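You operate a simulated robot arm through the tools that you are given. There is no shell and no other tool.

You are at the controls of a simulated robot arm. One attempt, no reset.

## Task
Change the pack over to 12 V.
Fine: the emergency button is in; leave it in, main plug to PARK, one press of the green button; orange link into the 12 V socket; main plug back into MAIN, then emergency button out so the display shows the pack's own volts, a little over the socket's print.

The check looks at the end state, three seconds after you hand in, the way a careful person would. Anything else that was tipped, shoved, dropped, spilled or broken makes it a failure.

## Robot
A 6-joint arm with a two-finger parallel gripper, fixed in place. Base frame: the origin is at the foot of the arm, x ahead of it, y to its left, z up; the work surface is at about z = 820. Readings come in mm, rad, newtons and seconds.
With the tool pointing down near the work surface it reaches from about 260 to 680 mm from the base axis. Its first joint turns from -1.152 to 1.152 rad. Payload 2.9 kg.
The TCP is the grasp point between the finger pads, 30 mm short of the fingertips. In the tool frame z runs along the fingers and y along their closing line. Largest opening 110 mm; finger width 20, thickness 10; the body of the gripper, 48 by 112 mm, starts 55 mm behind the TCP.
Orientation is that of the tool frame in the base frame, as a unit quaternion [x, y, z, w]. With the fingers straight down and closing along the base's y, the tool's x points along the base's -x, its y along +y and its z along -z.

## Interface
- The arm moves only by the tool nudge_tool. Its argument "steps" is a list of rows, each a list of 2 entries, a list of its own where there are three numbers: the shift along the tool's x, y, z in mm, then the turn, a rotation vector about the tool's x, y, z in rad. In form: [[[x, y, z], [wx, wy, wz]], ...]. A call has 1 to 20 rows; each row is the pose to reach, as a shift and turn from the pose commanded when the call began, along the tool's axes at that moment. "gripper" is the closure, from 0 (fully open) to 1 (shut), set as the call begins (left out, the last holds). A row lasts 0.2 s, in which the tool goes at most 50 mm and 0.15 rad; a call with a longer step from one row to the next is refused whole, and so is a gripper value outside its range. Where a pose cannot be reached the arm comes as near as it can. A force on the tool above 40 N (or 10 N above the force at the start of the call, whichever is more), or a blocked arm, ends the call early, and 0.2 s more pass. Each finger travels about 108 mm/s and halts on what it meets, pressing with about 26 N; the grip force reading is that of the motor and also rises with nothing between the fingers. The clock runs only during rows and for 0.2 s after the last one: add rows that repeat a pose to give the fingers time. The reply holds the time, the measured pose of the TCP, the force on the tool along the base axes, the opening and the grip force, in the units named above and with some noise, with the torque about the TCP (base axes, N m) and any sound that the robot's microphone picked up.
- Cameras (640 x 400 px; columns grow to the right, rows downward): "scene" is fixed at [72.1, 435.5, 1370.7]; the picture's right is [-0.77, -0.64, 0.00], its down [-0.45, 0.54, -0.71] and it looks along [0.45, -0.55, -0.70] (base axes); focal length 270 px, centre (320, 200). "wrist" rides on the gripper at [72, 17, -103] in the tool frame; the picture's right is [-0.23, 0.97, 0.00], its down [-0.76, -0.18, -0.62] and it looks along [-0.61, -0.14, 0.78] (tool axes); focal length 222 px, centre (320, 200). There is no depth. A picture from a camera that has moved, and an enlarged one, comes with that camera's place and axes in the base frame and with its lens.
- capture(camera): a new picture of that camera. No time passes.
- enlarge(camera, box): a new picture of the part [left, top, right, bottom] of that camera's present view, enlarged. No time passes.
- sign_off(): hands the job in; it is judged then, once.

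Nothing tells you positions but the pictures and the camera data. Unless the task says otherwise, let go and move clear before handing in.

The tools are called as a command line: name --argument value ..., lists and objects as JSON in quotes. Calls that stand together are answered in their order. nudge_tool: Moves the arm, as the interface text tells. Its arguments: {"type":"object","properties":{"steps":{"type":"array","items":{"type":"array"}},"gripper":{"type":"number"}},"required":["steps"]} The other tools are called the same way: capture (camera) takes a picture; enlarge (camera, box) takes an enlarged picture of a part of a camera's view; sign_off () hands the job in.

At the start:

```text
t: 0.0
position: [381.2, 68.0, 1129.0]
tool_rot: [0.0, 1.0, -0.001, 0.0]
contact_force: [-0.1, -0.7, -0.1]
torque: [-0.04, -0.03, 0.01]
width: 110.0
grip_force: 0.0
```

scene: 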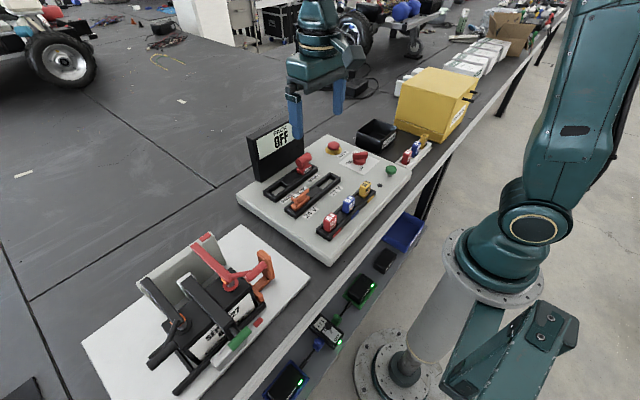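
wrist: 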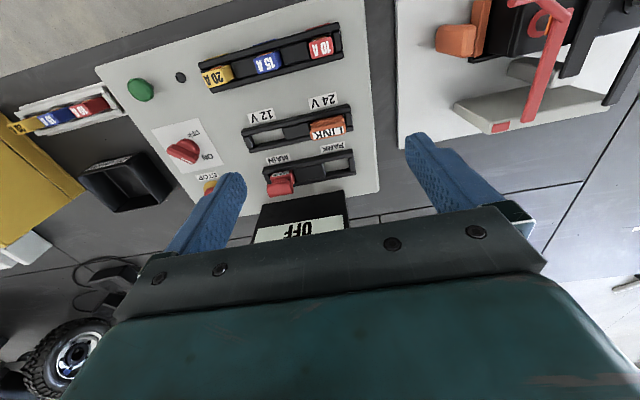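

I see a white panel with a display (OFF), a MAIN/PARK rail with a red plug, a 12 V/24 V rail with an orange link, a fuse rail, and several buttons and switches. I'll look closer before I move anything.

enlarge --camera "scene" --box '[230, 110, 430, 270]'

enlarge --camera "wrist" --box '[90, 10, 390, 210]'

enlarge --camera "wrist" --box '[220, 80, 380, 220]'

```text
2.50 times, centred on (330, 190) of scene
camera zoom: at [72.1, 435.5, 1370.7], right [-0.77, -0.64, 0.0], down [-0.45, 0.54, -0.71], along [0.45, -0.55, -0.7], focal length 675 px, centre (295, 225)
```

zoom: 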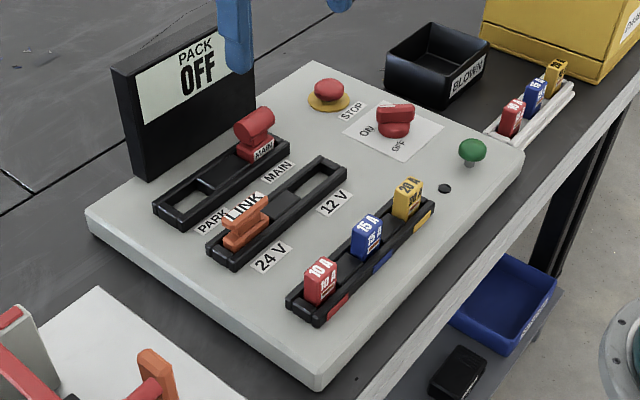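

```text
2.00 times, centred on (240, 110) of wrist
camera zoom: at [308.6, 85.7, 1233.2], right [0.23, 0.97, 0.0], down [0.76, -0.18, 0.62], along [0.61, -0.14, -0.78], focal length 444 px, centre (480, 380)
```

zoom: 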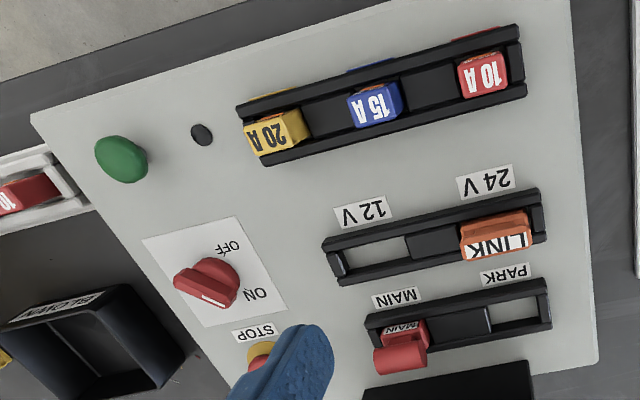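

```text
2.86 times, centred on (300, 150) of wrist
camera zoom: at [308.6, 85.7, 1233.2], right [0.23, 0.97, 0.0], down [0.76, -0.18, 0.62], along [0.61, -0.14, -0.78], focal length 635 px, centre (377, 343)
```

zoom: 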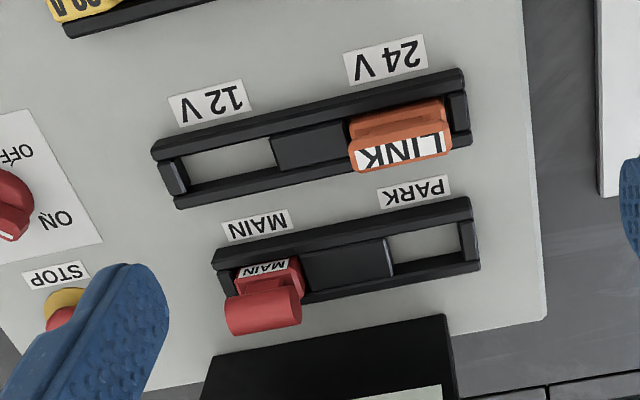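

The panel is turned slightly and its surface is near z≈850. I'll move down over it for closer pictures from above, staying well clear of everything.

nudge_tool --steps '[[[-10, -5, 40], [0, 0, 0]], [[-20, -10, 80], [0, 0, 0]], [[-30, -15, 110], [0, 0, 0]], [[-30, -15, 110], [0, 0, 0]]]'

capture --camera "wrist"

capture --camera "scene"

```text
t: 1.0
position: [412.1, 51.5, 1019.0]
tool_rot: [-0.001, 1.0, 0.001, 0.0]
contact_force: [0.4, -0.2, 0.0]
torque: [-0.02, 0.02, -0.04]
width: 110.0
grip_force: 0.0
```

```text
taken
camera wrist: at [340.3, 71.1, 1123.6], right [0.23, 0.97, 0.0], down [0.76, -0.18, 0.62], along [0.61, -0.14, -0.78], focal length 222 px, centre (320, 200)
```

wrist: 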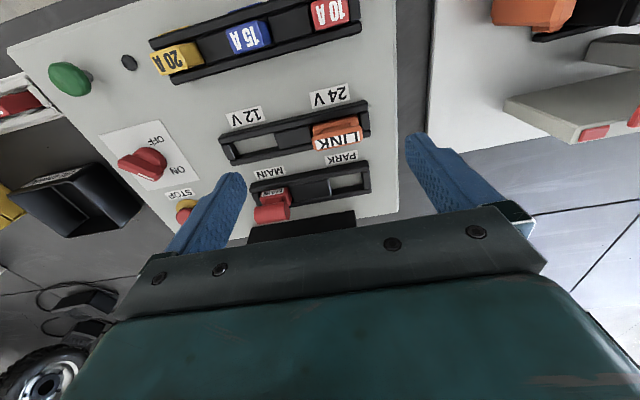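

```text
taken
```

scene: 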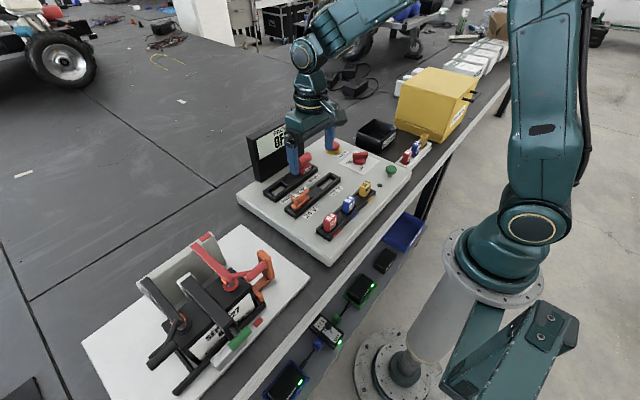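

The panel is now nearer in the wrist view. I'll enlarge the parts that matter so I can measure them.

enlarge --camera "wrist" --box '[200, 70, 400, 250]'

enlarge --camera "wrist" --box '[40, 40, 240, 240]'

enlarge --camera "scene" --box '[270, 140, 350, 220]'

enlarge --camera "scene" --box '[310, 130, 410, 200]'

```text
2.22 times, centred on (300, 160) of wrist
camera zoom: at [340.3, 71.1, 1123.6], right [0.23, 0.97, 0.0], down [0.76, -0.18, 0.62], along [0.61, -0.14, -0.78], focal length 494 px, centre (364, 289)
```

zoom: 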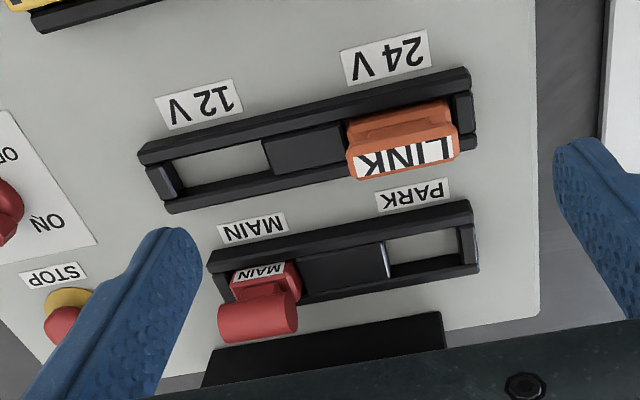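

```text
2.00 times, centred on (140, 140) of wrist
camera zoom: at [340.3, 71.1, 1123.6], right [0.23, 0.97, 0.0], down [0.76, -0.18, 0.62], along [0.61, -0.14, -0.78], focal length 444 px, centre (680, 320)
```

zoom: 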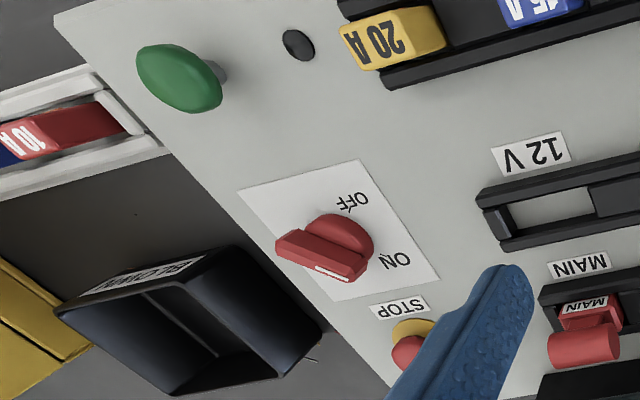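

```text
5.00 times, centred on (310, 180) of scene
camera zoom: at [72.1, 435.5, 1370.7], right [-0.77, -0.64, 0.0], down [-0.45, 0.54, -0.71], along [0.45, -0.55, -0.7], focal length 1351 px, centre (370, 300)
```

zoom: 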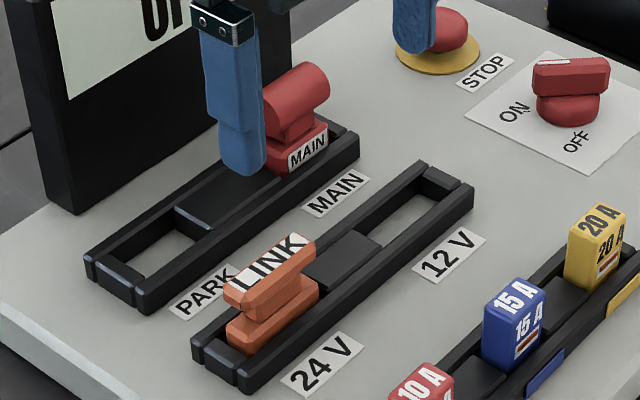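

```text
5.71 times, centred on (360, 165) of scene
camera zoom: at [72.1, 435.5, 1370.7], right [-0.77, -0.64, 0.0], down [-0.45, 0.54, -0.71], along [0.45, -0.55, -0.7], focal length 1544 px, centre (91, 400)
```

zoom: 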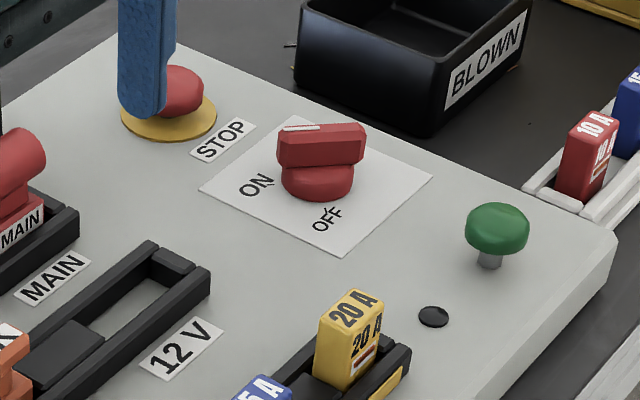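

The panel surface works out at z≈828. The link handle is near (452, 67, 872) and the red plug handle near (527, -41, 890). I'll go a bit lower to refine those.

nudge_tool --steps '[[[-5, -15, 25], [0, 0, 0]], [[-10, -31, 50], [0, 0, 0]], [[-13, -31, 59], [0, 0, 0]], [[-13, -31, 59], [0, 0, 0]]]'

enlarge --camera "wrist" --box '[160, 60, 440, 240]'

capture --camera "wrist"

enlarge --camera "scene" --box '[270, 140, 350, 220]'

```text
t: 2.0
position: [424.5, 22.1, 960.3]
tool_rot: [0.0, 1.0, 0.0, 0.0]
contact_force: [0.7, 0.2, -0.5]
torque: [0.0, 0.02, 0.02]
width: 110.1
grip_force: 0.0
```

```text
2.22 times, centred on (300, 150) of wrist
camera zoom: at [352.4, 40.4, 1064.2], right [0.23, 0.97, 0.0], down [0.76, -0.18, 0.62], along [0.61, -0.14, -0.78], focal length 494 px, centre (364, 311)
```

zoom: 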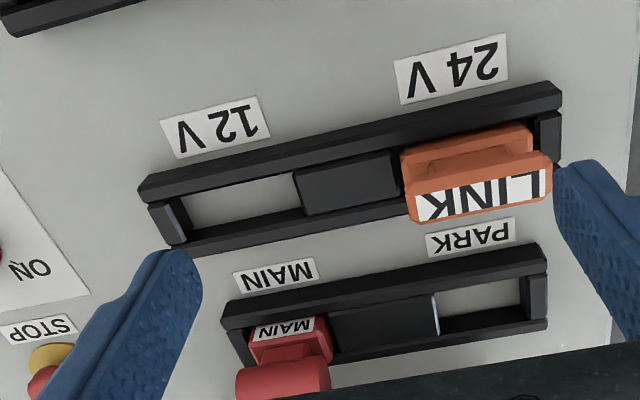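

```text
taken
camera wrist: at [352.4, 40.4, 1064.2], right [0.23, 0.97, 0.0], down [0.76, -0.18, 0.62], along [0.61, -0.14, -0.78], focal length 222 px, centre (320, 200)
```

wrist: 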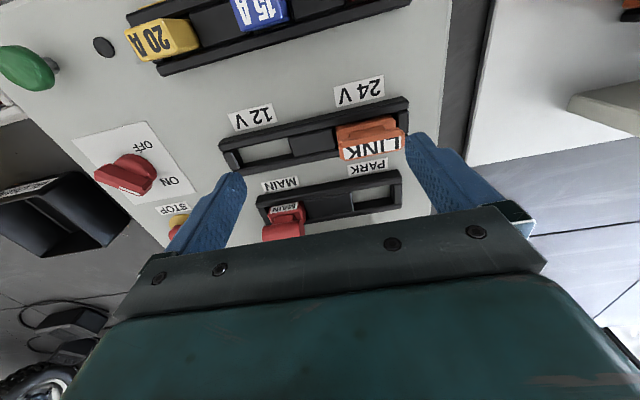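

```text
5.00 times, centred on (310, 180) of scene
camera zoom: at [72.1, 435.5, 1370.7], right [-0.77, -0.64, 0.0], down [-0.45, 0.54, -0.71], along [0.45, -0.55, -0.7], focal length 1351 px, centre (370, 300)
```

zoom: 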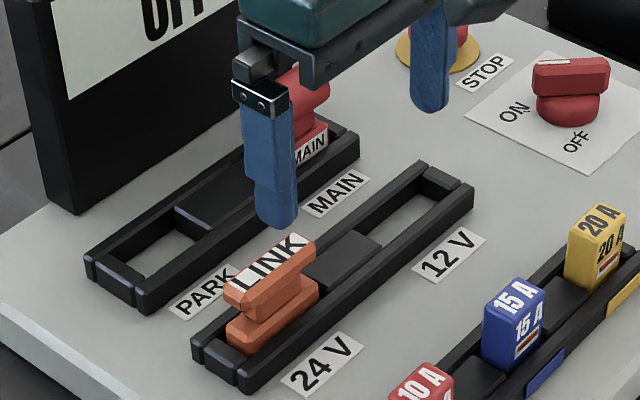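

I'll look more closely at the red plug and the link handle.

enlarge --camera "wrist" --box '[240, 180, 340, 250]'

enlarge --camera "wrist" --box '[320, 90, 430, 170]'

enlarge --camera "scene" --box '[305, 175, 345, 215]'

enlarge --camera "scene" --box '[280, 180, 320, 220]'

```text
5.71 times, centred on (290, 215) of wrist
camera zoom: at [352.4, 40.4, 1064.2], right [0.23, 0.97, 0.0], down [0.76, -0.18, 0.62], along [0.61, -0.14, -0.78], focal length 1269 px, centre (491, 114)
```

zoom: 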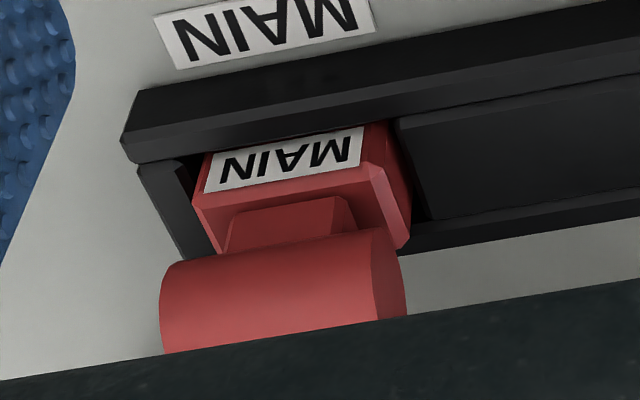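

```text
5.00 times, centred on (375, 130) of wrist
camera zoom: at [352.4, 40.4, 1064.2], right [0.23, 0.97, 0.0], down [0.76, -0.18, 0.62], along [0.61, -0.14, -0.78], focal length 1111 px, centre (45, 550)
```

zoom: 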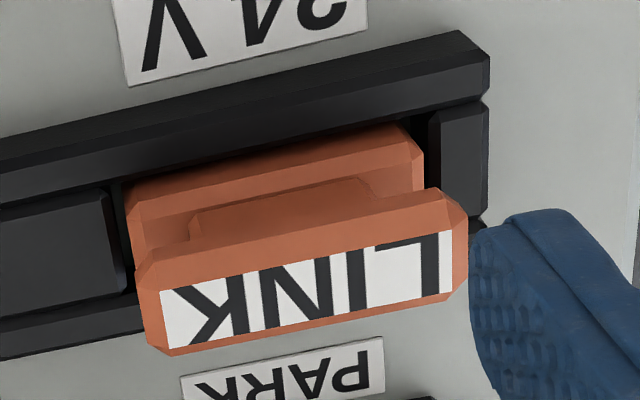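

```text
10.00 times, centred on (325, 195) of scene
camera zoom: at [72.1, 435.5, 1370.7], right [-0.77, -0.64, 0.0], down [-0.45, 0.54, -0.71], along [0.45, -0.55, -0.7], focal length 2701 px, centre (270, 250)
```

zoom: 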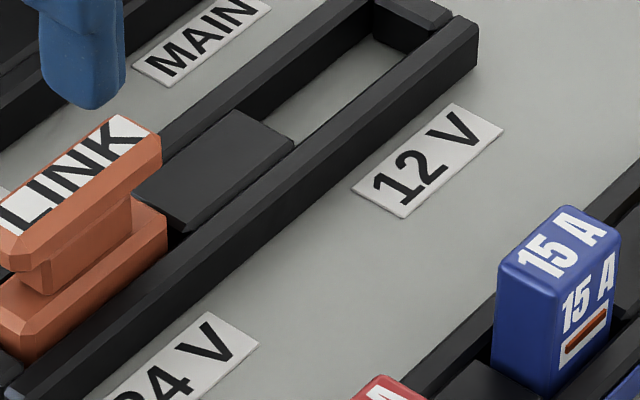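

```text
10.00 times, centred on (300, 200) of scene
camera zoom: at [72.1, 435.5, 1370.7], right [-0.77, -0.64, 0.0], down [-0.45, 0.54, -0.71], along [0.45, -0.55, -0.7], focal length 2701 px, centre (520, 200)
```

zoom: 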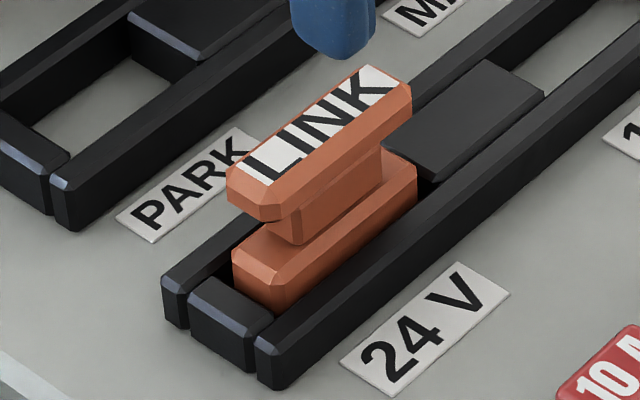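

The link is a T-handle bar about 58 mm long, running along y and centred near (450, 65, 877). I'll move above the red plug at this height and look again.

nudge_tool --steps '[[[-32, -21, 0], [0, 0, 0]], [[-64, -42, 0], [0, 0, 0]], [[-98, -63, 0], [0, 0, 0]], [[-98, -63, 0], [0, 0, 0]]]'

capture --camera "wrist"

enlarge --camera "wrist" --box '[250, 80, 410, 190]'

enlarge --camera "scene" --box '[270, 130, 350, 190]'

```text
t: 3.0
position: [522.2, -44.4, 959.4]
tool_rot: [0.0, 1.0, 0.0, 0.0]
contact_force: [0.7, 1.1, 0.7]
torque: [-0.01, -0.02, 0.01]
width: 110.0
grip_force: 0.0
```

```text
taken
camera wrist: at [449.8, -25.2, 1063.5], right [0.23, 0.97, 0.0], down [0.76, -0.18, 0.62], along [0.61, -0.14, -0.78], focal length 222 px, centre (320, 200)
```

wrist: 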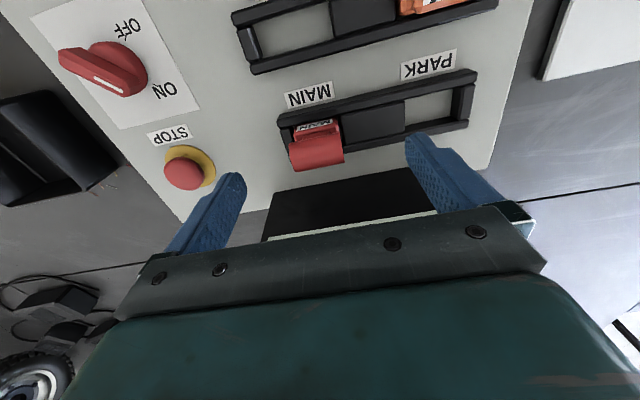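

```text
3.64 times, centred on (330, 135) of wrist
camera zoom: at [449.8, -25.2, 1063.5], right [0.23, 0.97, 0.0], down [0.76, -0.18, 0.62], along [0.61, -0.14, -0.78], focal length 808 px, centre (284, 436)
```

zoom: 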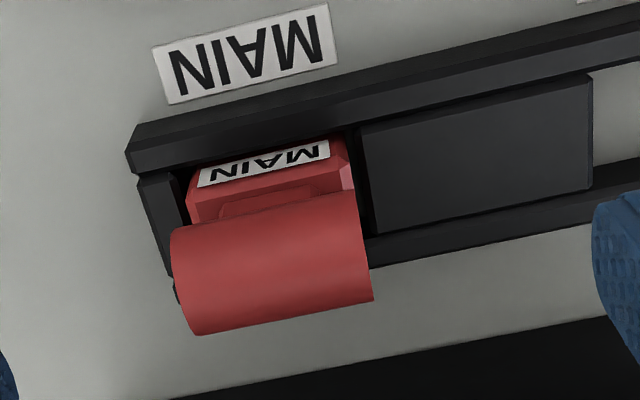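

```text
6.67 times, centred on (310, 160) of scene
camera zoom: at [72.2, 435.5, 1370.7], right [-0.77, -0.64, 0.0], down [-0.45, 0.54, -0.71], along [0.45, -0.55, -0.7], focal length 1801 px, centre (387, 467)
```

zoom: 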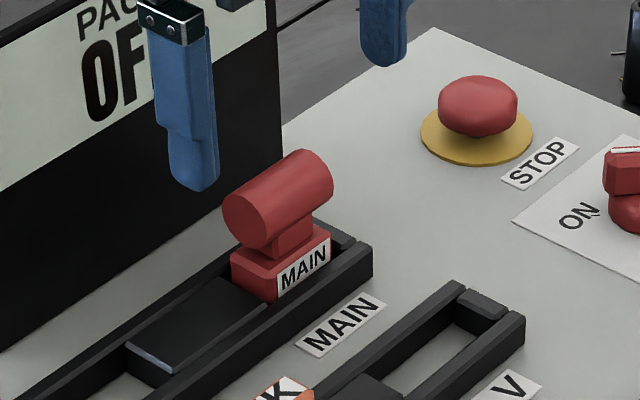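

The better geometry puts the plug handle near (541, -50, 877). I'll line up above it and check that it shows at about pixel (320, 132).

nudge_tool --steps '[[[-19, -8, 0], [0, 0, 0]], [[-19, -8, 0], [0, 0, 0]]]'

enlarge --camera "wrist" --box '[220, 70, 420, 190]'

enlarge --camera "scene" --box '[270, 110, 350, 190]'

```text
t: 3.6
position: [540.2, -51.6, 959.1]
tool_rot: [0.0, 1.0, 0.0, 0.0]
contact_force: [-0.1, -1.0, -0.5]
torque: [-0.01, -0.02, 0.02]
width: 110.1
grip_force: 0.0
```

```text
3.20 times, centred on (320, 130) of wrist
camera zoom: at [468.6, -32.9, 1063.6], right [0.23, 0.97, 0.0], down [0.76, -0.18, 0.62], along [0.61, -0.14, -0.78], focal length 711 px, centre (320, 424)
```

zoom: 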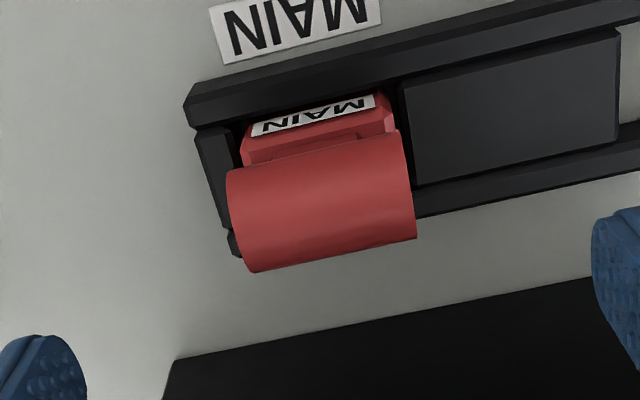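

```text
5.00 times, centred on (310, 150) of scene
camera zoom: at [72.1, 435.5, 1370.7], right [-0.77, -0.64, 0.0], down [-0.45, 0.54, -0.71], along [0.45, -0.55, -0.7], focal length 1351 px, centre (370, 450)
```

zoom: 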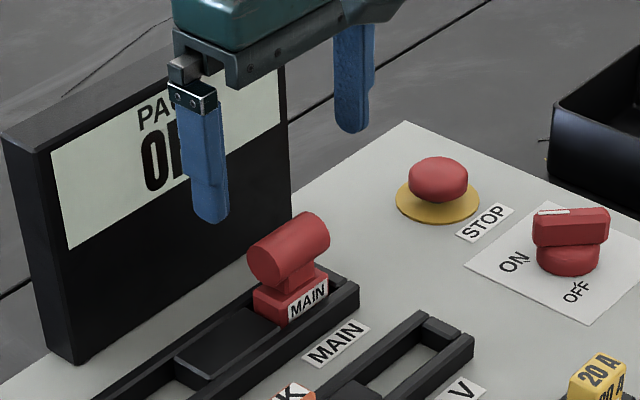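

The plug handle is a cylinder along y, about 46 mm long and 28 mm across, and it sits at the expected pixel. I'll go down with the fingers open either side of it, stopping above full depth for a check.

nudge_tool --steps '[[[0, 0, 20], [0, 0, 0]], [[0, 0, 40], [0, 0, 0]], [[0, 0, 40], [0, 0, 0]]]'

capture --camera "wrist"

enlarge --camera "scene" --box '[270, 110, 350, 190]'

```text
t: 4.4
position: [539.9, -49.9, 918.1]
tool_rot: [0.001, 1.0, 0.0, 0.0]
contact_force: [-0.1, 1.0, 0.8]
torque: [0.04, 0.01, 0.03]
width: 110.0
grip_force: 0.0
```

```text
taken
camera wrist: at [468.4, -32.0, 1023.0], right [0.23, 0.97, 0.0], down [0.76, -0.18, 0.62], along [0.61, -0.14, -0.78], focal length 222 px, centre (320, 200)
```

wrist: 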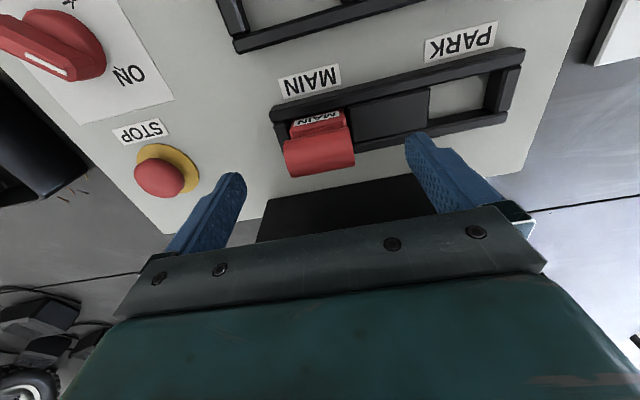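

```text
5.00 times, centred on (310, 150) of scene
camera zoom: at [72.1, 435.5, 1370.7], right [-0.77, -0.64, 0.0], down [-0.45, 0.54, -0.71], along [0.45, -0.55, -0.7], focal length 1351 px, centre (370, 450)
```

zoom: 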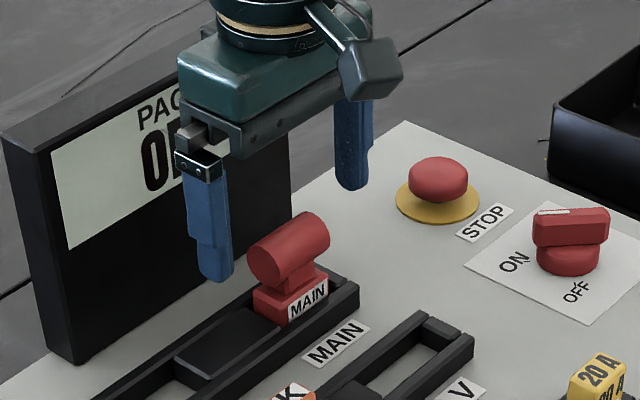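

The alignment holds, with the handle at (319, 152) against an expected (320, 153). I'll go down to grip height and close on the cylinder's ends.

nudge_tool --steps '[[[0, 0, 16], [0, 0, 0]], [[0, 0, 32], [0, 0, 0]], [[0, 0, 32], [0, 0, 0]]]'

nudge_tool --steps '[[[0, 0, 0], [0, 0, 0]], [[0, 0, 0], [0, 0, 0]], [[0, 0, 0], [0, 0, 0]], [[0, 0, 0], [0, 0, 0]]]' --gripper 1.0

capture --camera "wrist"

enlarge --camera "scene" --box '[270, 110, 350, 190]'

```text
t: 5.2
position: [540.5, -49.7, 887.7]
tool_rot: [0.0, 1.0, 0.0, 0.001]
contact_force: [-0.3, -0.4, 0.4]
torque: [-0.02, -0.01, 0.02]
width: 109.9
grip_force: 0.0
```

```text
t: 6.2
position: [539.2, -50.1, 888.2]
tool_rot: [0.0, 1.0, -0.001, 0.0]
contact_force: [-0.6, -0.2, -0.2]
torque: [0.0, -0.04, 0.0]
width: 45.2
grip_force: 25.8
```

```text
taken
camera wrist: at [468.1, -31.6, 991.9], right [0.23, 0.97, 0.0], down [0.76, -0.18, 0.62], along [0.61, -0.14, -0.78], focal length 222 px, centre (320, 200)
```

wrist: 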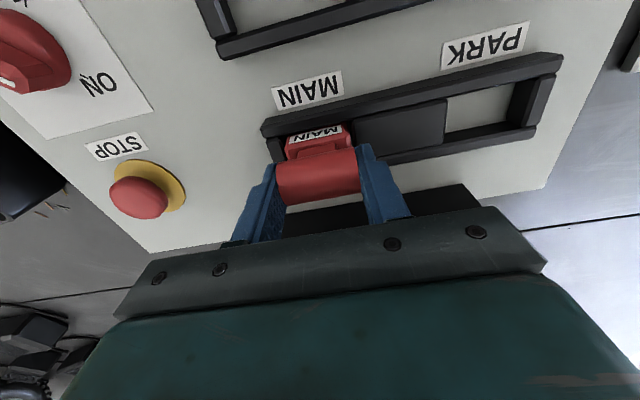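

```text
5.00 times, centred on (310, 150) of scene
camera zoom: at [72.1, 435.5, 1370.7], right [-0.77, -0.64, 0.0], down [-0.45, 0.54, -0.71], along [0.45, -0.55, -0.7], focal length 1351 px, centre (370, 450)
```

zoom: 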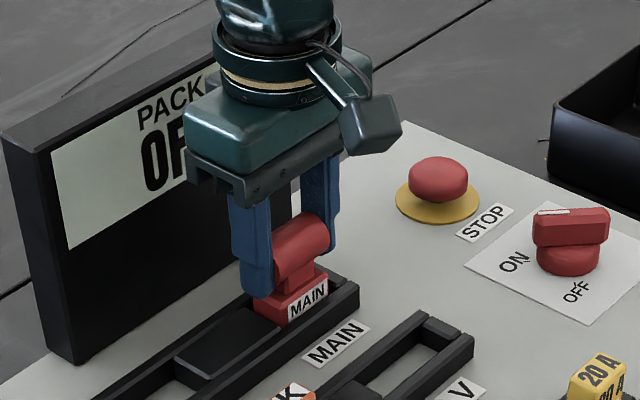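

The grip is solid: 45 mm wide at 26 N. I'll pull the plug straight up slowly.

nudge_tool --steps '[[[0, 0, -4], [0, 0, 0]], [[0, 0, -10], [0, 0, 0]], [[0, 0, -20], [0, 0, 0]], [[0, 0, -35], [0, 0, 0]], [[0, 0, -50], [0, 0, 0]], [[0, 0, -50], [0, 0, 0]]]'

capture --camera "wrist"

enlarge --camera "scene" --box '[260, 110, 350, 220]'

```text
t: 7.6
position: [542.0, -50.1, 938.0]
tool_rot: [0.0, 1.0, 0.0, 0.0]
contact_force: [0.6, -0.8, -0.7]
torque: [0.0, 0.02, 0.02]
width: 45.4
grip_force: 26.1
```

```text
taken
camera wrist: at [468.7, -31.5, 1042.2], right [0.23, 0.97, 0.0], down [0.76, -0.18, 0.62], along [0.61, -0.14, -0.78], focal length 222 px, centre (320, 200)
```

wrist: 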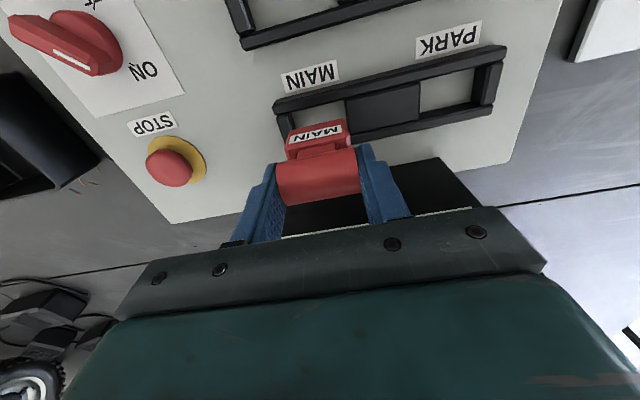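

```text
3.64 times, centred on (305, 165) of scene
camera zoom: at [72.1, 435.5, 1370.7], right [-0.77, -0.64, 0.0], down [-0.45, 0.54, -0.71], along [0.45, -0.55, -0.7], focal length 982 px, centre (374, 327)
```

zoom: 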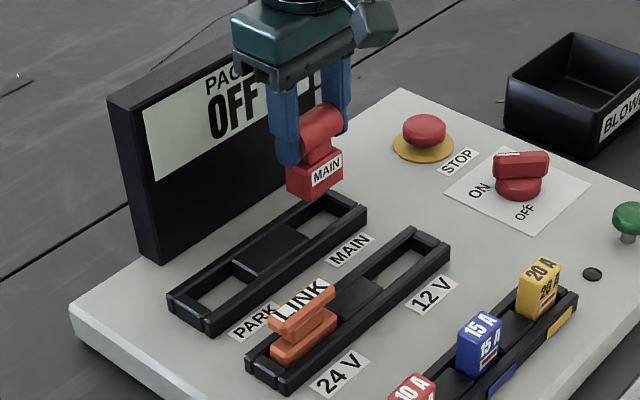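

The plug came out cleanly. Now I'll measure how far the PARK opening is from the MAIN opening.

enlarge --camera "wrist" --box '[260, 30, 520, 190]'

enlarge --camera "scene" --box '[295, 155, 365, 205]'

enlarge --camera "scene" --box '[295, 160, 365, 225]'

enlarge --camera "scene" --box '[295, 160, 345, 200]'

enlarge --camera "scene" --box '[300, 155, 370, 205]'

```text
2.46 times, centred on (390, 110) of wrist
camera zoom: at [468.7, -31.5, 1042.2], right [0.23, 0.97, 0.0], down [0.76, -0.18, 0.62], along [0.61, -0.14, -0.78], focal length 547 px, centre (148, 422)
```

zoom: 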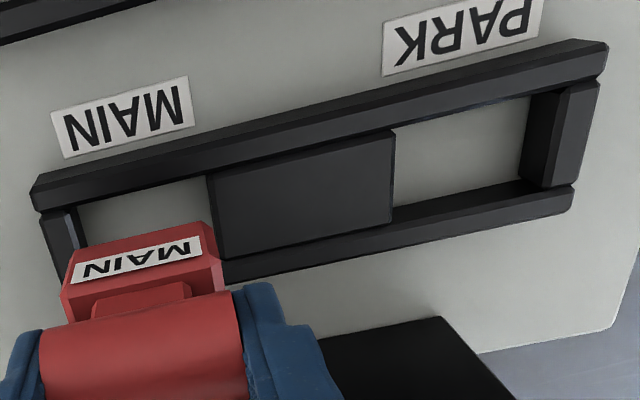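

```text
8.00 times, centred on (330, 180) of scene
camera zoom: at [72.1, 435.5, 1370.7], right [-0.77, -0.64, 0.0], down [-0.45, 0.54, -0.71], along [0.45, -0.55, -0.7], focal length 2161 px, centre (240, 360)
```

zoom: 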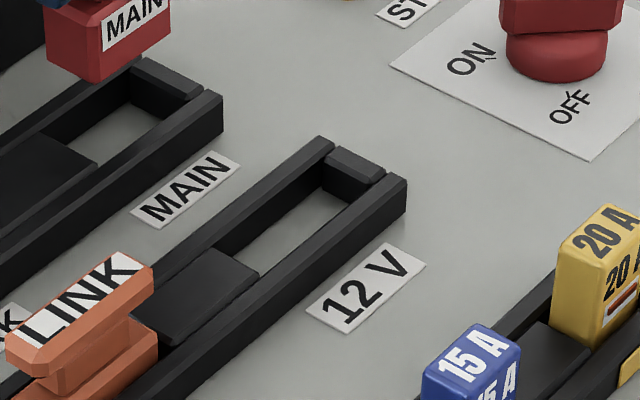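

```text
6.15 times, centred on (330, 192) of scene
camera zoom: at [72.1, 435.5, 1370.7], right [-0.77, -0.64, 0.0], down [-0.45, 0.54, -0.71], along [0.45, -0.55, -0.7], focal length 1662 px, centre (258, 246)
```

zoom: 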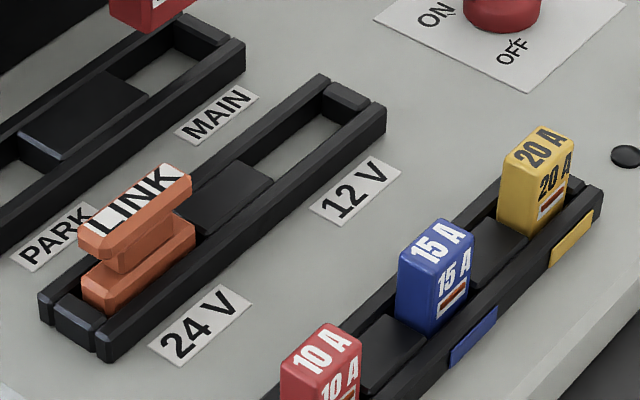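

```text
10.00 times, centred on (320, 180) of scene
camera zoom: at [72.1, 435.5, 1370.7], right [-0.77, -0.64, 0.0], down [-0.45, 0.54, -0.71], along [0.45, -0.55, -0.7], focal length 2701 px, centre (320, 400)
```

zoom: 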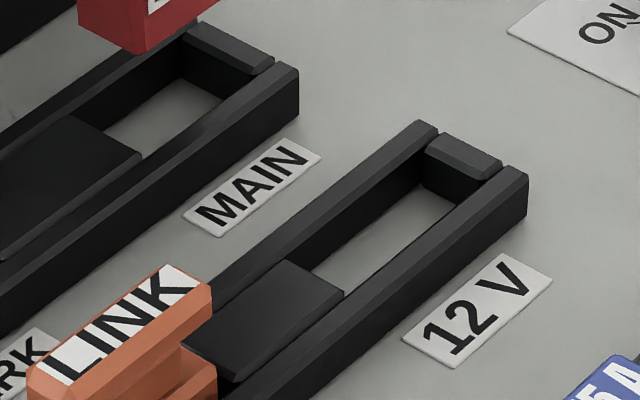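

```text
8.00 times, centred on (335, 180) of scene
camera zoom: at [72.1, 435.5, 1370.7], right [-0.77, -0.64, 0.0], down [-0.45, 0.54, -0.71], along [0.45, -0.55, -0.7], focal length 2161 px, centre (200, 360)
```

zoom: 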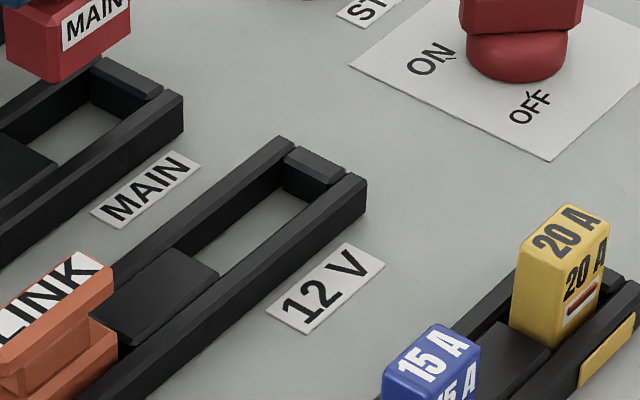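

From the rail, the MAIN-to-PARK spacing is about 112 mm in +y, with only a degree or so of yaw. I'll carry the plug over and check before lowering.

nudge_tool --steps '[[[0, 35, 0], [0, 0, 0]], [[-0.5, 75, 0], [0, 0, 0]], [[-1, 112, 0], [0, 0, 0]], [[-1, 112, 0], [0, 0, 0]], [[-1, 112, 0], [0, 0, 0]]]'

enlarge --camera "wrist" --box '[160, 50, 420, 220]'

enlarge --camera "scene" --box '[260, 130, 350, 210]'

```text
t: 8.8
position: [541.1, 63.1, 938.6]
tool_rot: [0.001, 1.0, 0.0, -0.001]
contact_force: [-1.0, 0.3, -1.6]
torque: [0.01, -0.01, 0.02]
width: 45.6
grip_force: 25.9
```

```text
2.35 times, centred on (290, 135) of wrist
camera zoom: at [468.6, 80.7, 1042.7], right [0.23, 0.97, 0.0], down [0.76, -0.18, 0.62], along [0.61, -0.14, -0.78], focal length 523 px, centre (391, 353)
```

zoom: 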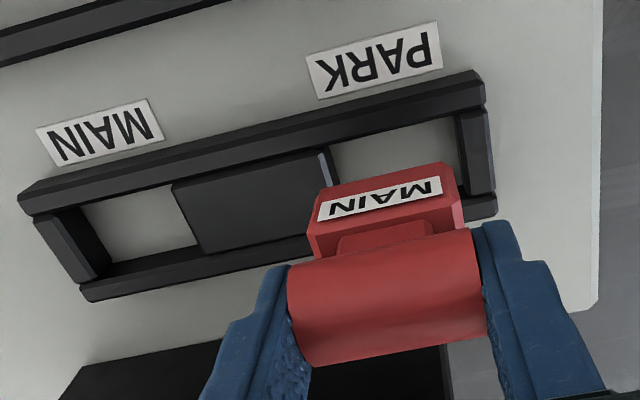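

```text
5.00 times, centred on (305, 170) of scene
camera zoom: at [72.1, 435.5, 1370.7], right [-0.77, -0.64, 0.0], down [-0.45, 0.54, -0.71], along [0.45, -0.55, -0.7], focal length 1351 px, centre (395, 350)
```

zoom: 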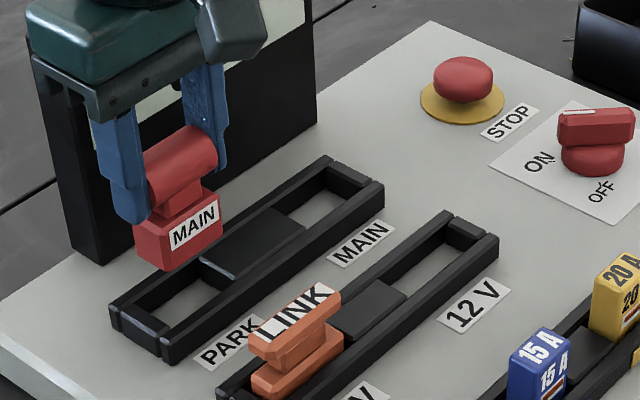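

I'm above PARK now. I'll lower the plug to just over the rail top so I can judge the fit in both cameras.

nudge_tool --steps '[[[0, 1.5, 10], [0, 0, 0]], [[0, 1.5, 22], [0, 0, 0]], [[0, 1.5, 22], [0, 0, 0]], [[0, 1.5, 22], [0, 0, 0]]]'

enlarge --camera "wrist" --box '[220, 60, 420, 210]'

enlarge --camera "scene" --box '[270, 160, 330, 210]'

```text
t: 9.8
position: [542.6, 65.4, 917.0]
tool_rot: [0.0, 1.0, -0.001, 0.001]
contact_force: [0.4, 0.1, -1.0]
torque: [0.0, -0.02, 0.0]
width: 45.1
grip_force: 26.7
```

```text
2.67 times, centred on (320, 135) of wrist
camera zoom: at [469.5, 82.2, 1019.9], right [0.23, 0.97, 0.0], down [0.76, -0.18, 0.62], along [0.61, -0.14, -0.78], focal length 592 px, centre (320, 373)
```

zoom: 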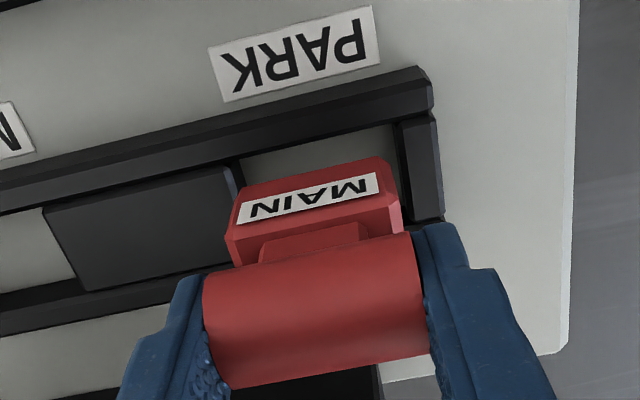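

```text
8.00 times, centred on (300, 185) of scene
camera zoom: at [72.1, 435.5, 1370.7], right [-0.77, -0.64, 0.0], down [-0.45, 0.54, -0.71], along [0.45, -0.55, -0.7], focal length 2161 px, centre (480, 320)
```

zoom: 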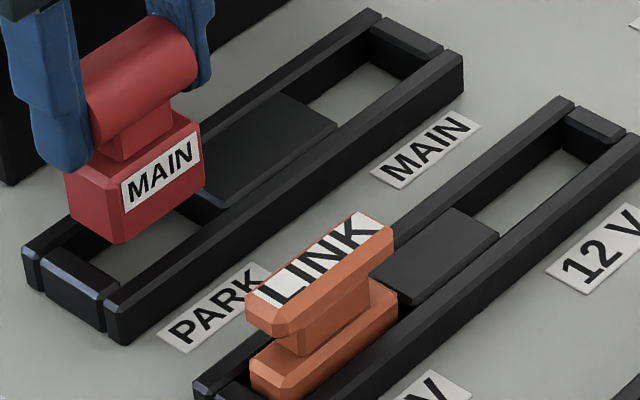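

The plug looks roughly centred over the PARK opening. I'll add a 0.7 mm correction in x for the rail's slight yaw and lower gently while watching the force.

nudge_tool --steps '[[[-0.7, 0.5, 4], [0, 0, 0]], [[-0.7, 0.5, 8], [0, 0, 0]], [[-0.7, 0.5, 12], [0, 0, 0]], [[-0.7, 0.5, 15], [0, 0, 0]], [[-0.7, 0.5, 15], [0, 0, 0]]]'

enlarge --camera "wrist" --box '[220, 60, 420, 210]'

enlarge --camera "scene" --box '[270, 160, 330, 210]'

```text
t: 11.0
position: [544.3, 64.2, 902.6]
tool_rot: [0.0, 1.0, 0.0, 0.003]
contact_force: [1.0, -1.6, 19.1]
torque: [-0.02, -0.33, -0.06]
width: 45.8
grip_force: 25.4
```

```text
2.67 times, centred on (320, 135) of wrist
camera zoom: at [471.5, 82.8, 1006.2], right [0.23, 0.97, 0.0], down [0.76, -0.18, 0.63], along [0.61, -0.14, -0.78], focal length 592 px, centre (320, 373)
```

zoom: 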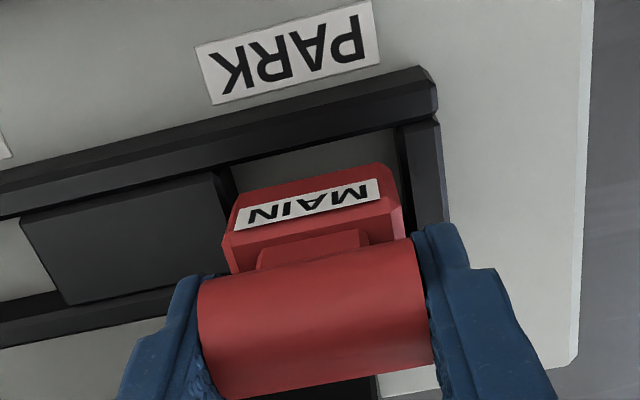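

```text
8.00 times, centred on (300, 185) of scene
camera zoom: at [71.8, 435.4, 1370.7], right [-0.77, -0.64, 0.0], down [-0.45, 0.54, -0.71], along [0.45, -0.55, -0.7], focal length 2161 px, centre (480, 320)
```

zoom: 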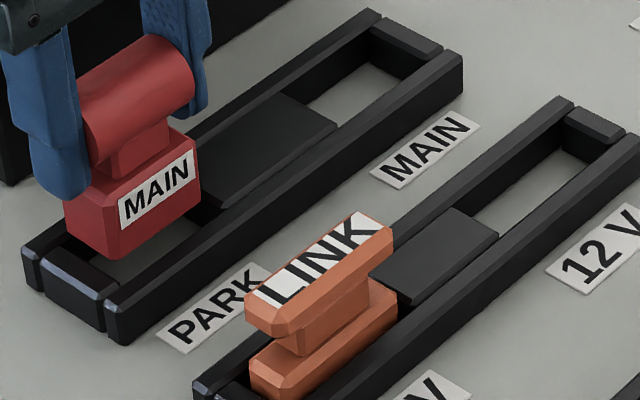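

The plug touched down with 19 N and the torque puts the contact about 17 mm to +x, so its far edge is on the far wall. I'll lift 4 mm, shift 2.5 mm toward -x and try again gently.

nudge_tool --steps '[[[0, 0, -5], [0, 0, 0]], [[2.5, 0, -5], [0, 0, 0]], [[2.5, 0, -2], [0, 0, 0]], [[2.5, 0, 1], [0, 0, 0]], [[2.5, 0, 1], [0, 0, 0]]]'

enlarge --camera "scene" --box '[270, 160, 330, 210]'

```text
t: 12.2
position: [540.8, 64.1, 901.2]
tool_rot: [0.001, 1.0, -0.001, 0.0]
contact_force: [-0.5, 0.4, -0.7]
torque: [0.04, 0.0, 0.0]
width: 45.3
grip_force: 26.0
```

```text
8.00 times, centred on (300, 185) of scene
camera zoom: at [72.1, 435.5, 1370.7], right [-0.77, -0.64, 0.0], down [-0.45, 0.54, -0.71], along [0.45, -0.55, -0.7], focal length 2161 px, centre (480, 320)
```

zoom: 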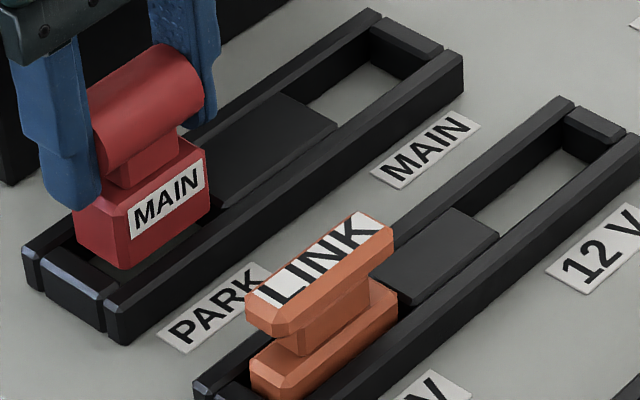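

There's no contact force now, so the plug is entering the opening. I'll keep lowering slowly.

nudge_tool --steps '[[[0, 0, 3], [0, 0, 0]], [[0, 0, 6], [0, 0, 0]], [[0, 0, 9], [0, 0, 0]], [[0, 0, 11], [0, 0, 0]], [[0, 0, 11], [0, 0, 0]]]'

enlarge --camera "scene" --box '[270, 160, 330, 210]'

enlarge --camera "wrist" --box '[220, 60, 420, 210]'

```text
t: 13.4
position: [540.1, 64.4, 888.6]
tool_rot: [-0.001, 1.0, 0.0, -0.001]
contact_force: [0.1, -0.1, -0.9]
torque: [0.04, 0.02, 0.0]
width: 45.2
grip_force: 25.8
```

```text
8.00 times, centred on (300, 185) of scene
camera zoom: at [72.1, 435.5, 1370.7], right [-0.77, -0.64, 0.0], down [-0.45, 0.54, -0.71], along [0.45, -0.55, -0.7], focal length 2161 px, centre (480, 320)
```

zoom: 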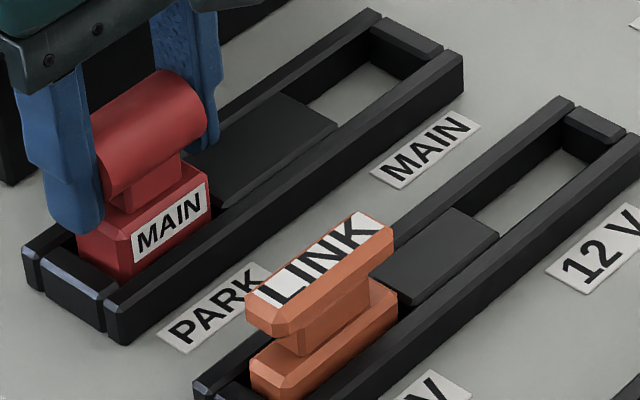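

```text
2.67 times, centred on (320, 135) of wrist
camera zoom: at [467.9, 83.0, 992.9], right [0.23, 0.97, 0.0], down [0.76, -0.18, 0.62], along [0.61, -0.14, -0.78], focal length 592 px, centre (320, 373)
```

zoom: 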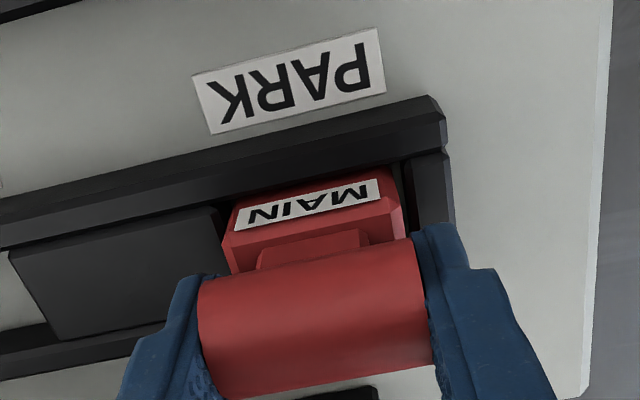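

The plug is in the PARK socket and about 1 mm from seated. I'll press down lightly, then let go and lift away.

nudge_tool --steps '[[[0, 0, 1], [0, 0, 0]], [[0, 0, 2], [0, 0, 0]], [[0, 0, 2], [0, 0, 0]]]'

```text
t: 14.2
position: [540.4, 64.4, 887.2]
tool_rot: [0.0, 1.0, 0.0, 0.0]
contact_force: [-0.8, -0.1, -1.4]
torque: [0.01, -0.01, 0.0]
width: 45.7
grip_force: 26.0
```

nudge_tool --steps '[[[0, 0, 1], [0, 0, 0]], [[0, 0, 2], [0, 0, 0]], [[0, 0, 2], [0, 0, 0]]]'

enlarge --camera "scene" --box '[270, 160, 330, 210]'

```text
t: 15.0
position: [540.2, 63.9, 885.6]
tool_rot: [0.0, 1.0, -0.001, 0.0]
contact_force: [0.2, -0.3, -0.1]
torque: [0.04, -0.02, -0.02]
width: 45.4
grip_force: 26.1
```

```text
8.00 times, centred on (300, 185) of scene
camera zoom: at [72.1, 435.5, 1370.7], right [-0.77, -0.64, 0.0], down [-0.45, 0.54, -0.71], along [0.45, -0.55, -0.7], focal length 2161 px, centre (480, 320)
```

zoom: 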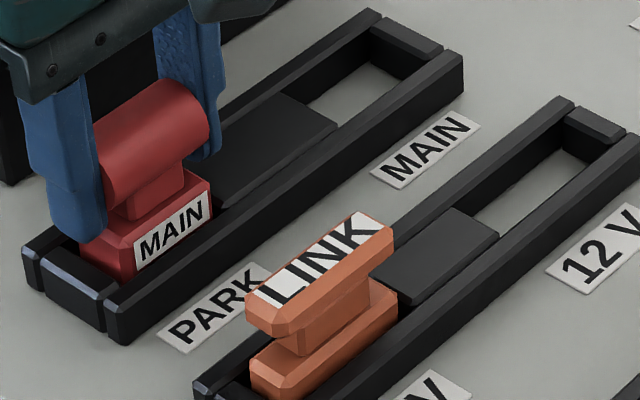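

nudge_tool --steps '[[[0, 0, 1], [0, 0, 0]], [[0, 0, 2], [0, 0, 0]], [[0, 0, 2], [0, 0, 0]]]'

enlarge --camera "wrist" --box '[220, 60, 420, 210]'

```text
t: 15.8
position: [539.9, 64.5, 883.4]
tool_rot: [0.0, 1.0, 0.0, 0.0]
contact_force: [0.6, -0.5, -1.2]
torque: [0.02, -0.01, -0.04]
width: 45.4
grip_force: 26.5
```

```text
2.67 times, centred on (320, 135) of wrist
camera zoom: at [467.7, 82.6, 987.3], right [0.23, 0.97, 0.0], down [0.76, -0.18, 0.62], along [0.61, -0.14, -0.78], focal length 592 px, centre (320, 373)
```

zoom: 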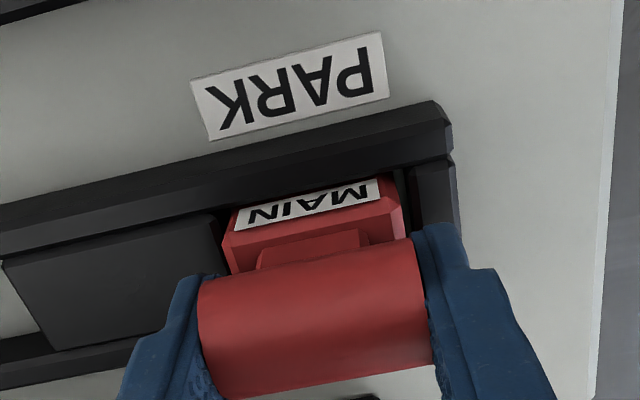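

The plug slipped up a few mm in the grip when it touched the wall, so it still has a little way to go. I'll continue down until I feel the seat.

nudge_tool --steps '[[[0, 0, 1], [0, 0, 0]], [[0, 0, 2], [0, 0, 0]], [[0, 0, 3], [0, 0, 0]], [[0, 0, 3], [0, 0, 0]]]'

enlarge --camera "scene" --box '[270, 160, 330, 210]'

enlarge --camera "wrist" --box '[220, 60, 420, 210]'

```text
t: 16.8
position: [540.1, 64.2, 882.4]
tool_rot: [0.0, 1.0, 0.0, 0.002]
contact_force: [-0.1, -0.2, 19.4]
torque: [-0.06, 0.27, 0.02]
width: 45.5
grip_force: 26.3
```

```text
8.00 times, centred on (300, 185) of scene
camera zoom: at [71.8, 435.4, 1370.7], right [-0.77, -0.64, 0.0], down [-0.45, 0.54, -0.71], along [0.45, -0.55, -0.7], focal length 2161 px, centre (480, 320)
```

zoom: 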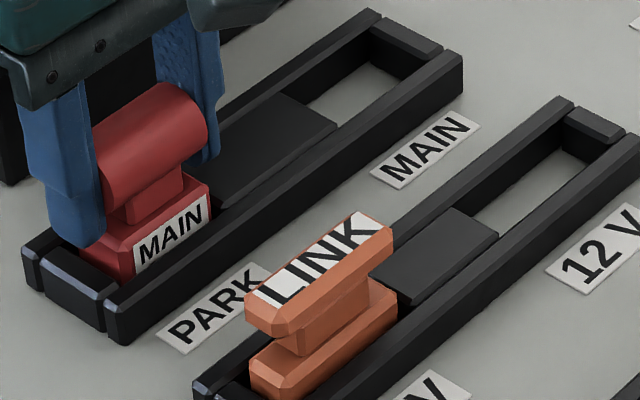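

```text
2.67 times, centred on (320, 135) of wrist
camera zoom: at [467.9, 82.6, 985.8], right [0.23, 0.97, 0.0], down [0.76, -0.18, 0.63], along [0.61, -0.14, -0.78], focal length 592 px, centre (320, 373)
```

zoom: 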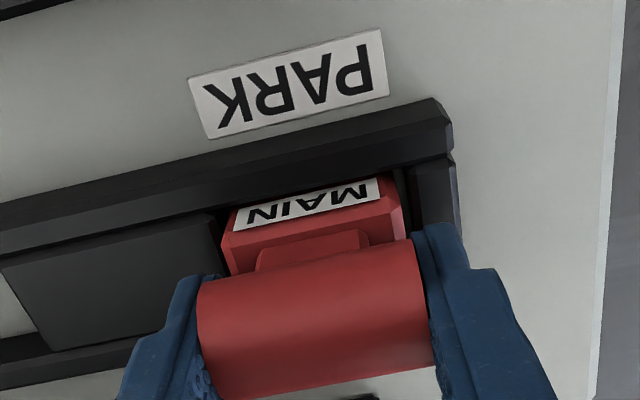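

The plug is seated, with 19 N of reaction at the bottom. I'll ease off 2 mm, open the fingers, check, and lift clear.

nudge_tool --steps '[[[0, 0, -2], [0, 0, 0]], [[0, 0, -2], [0, 0, 0]]]'

nudge_tool --steps '[[[0, 0, 0], [0, 0, 0]], [[0, 0, 0], [0, 0, 0]], [[0, 0, 0], [0, 0, 0]]]' --gripper 0.3

nudge_tool --steps '[[[0, 0, -20], [0, 0, 0]], [[0, 0, -50], [0, 0, 0]], [[0, 0, -80], [0, 0, 0]], [[0, 0, -80], [0, 0, 0]]]'

capture --camera "wrist"

enlarge --camera "scene" --box '[250, 130, 350, 220]'

```text
t: 17.4
position: [539.3, 63.3, 881.5]
tool_rot: [0.0, 1.0, 0.0, 0.0]
contact_force: [3.4, -0.9, 9.2]
torque: [0.04, -0.04, -0.02]
width: 45.4
grip_force: 26.3
```

```text
t: 18.2
position: [539.3, 64.3, 881.9]
tool_rot: [0.0, 1.0, 0.0, 0.0]
contact_force: [-0.4, 0.3, 0.0]
torque: [0.02, 0.01, 0.0]
width: 77.2
grip_force: 0.0
```

```text
t: 19.2
position: [538.5, 62.3, 960.7]
tool_rot: [0.0, 1.0, 0.0, -0.001]
contact_force: [-0.2, 0.5, -0.1]
torque: [0.01, -0.03, 0.01]
width: 77.0
grip_force: 0.1
```

```text
taken
camera wrist: at [466.2, 81.6, 1065.2], right [0.23, 0.97, 0.0], down [0.76, -0.18, 0.62], along [0.61, -0.14, -0.78], focal length 222 px, centre (320, 200)
```

wrist: 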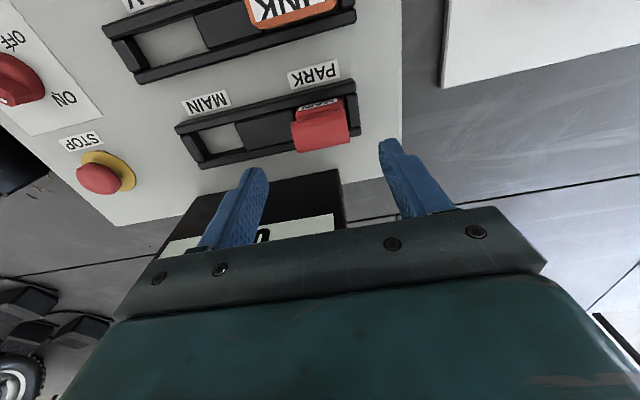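

```text
4.44 times, centred on (300, 175) of scene
camera zoom: at [72.1, 435.5, 1370.7], right [-0.77, -0.64, 0.0], down [-0.45, 0.54, -0.71], along [0.45, -0.55, -0.7], focal length 1200 px, centre (409, 311)
```

zoom: 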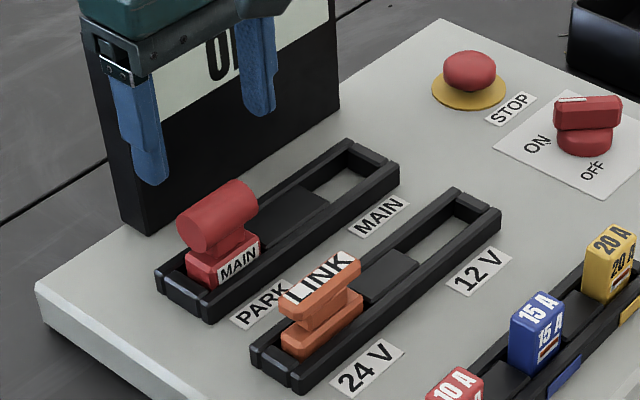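

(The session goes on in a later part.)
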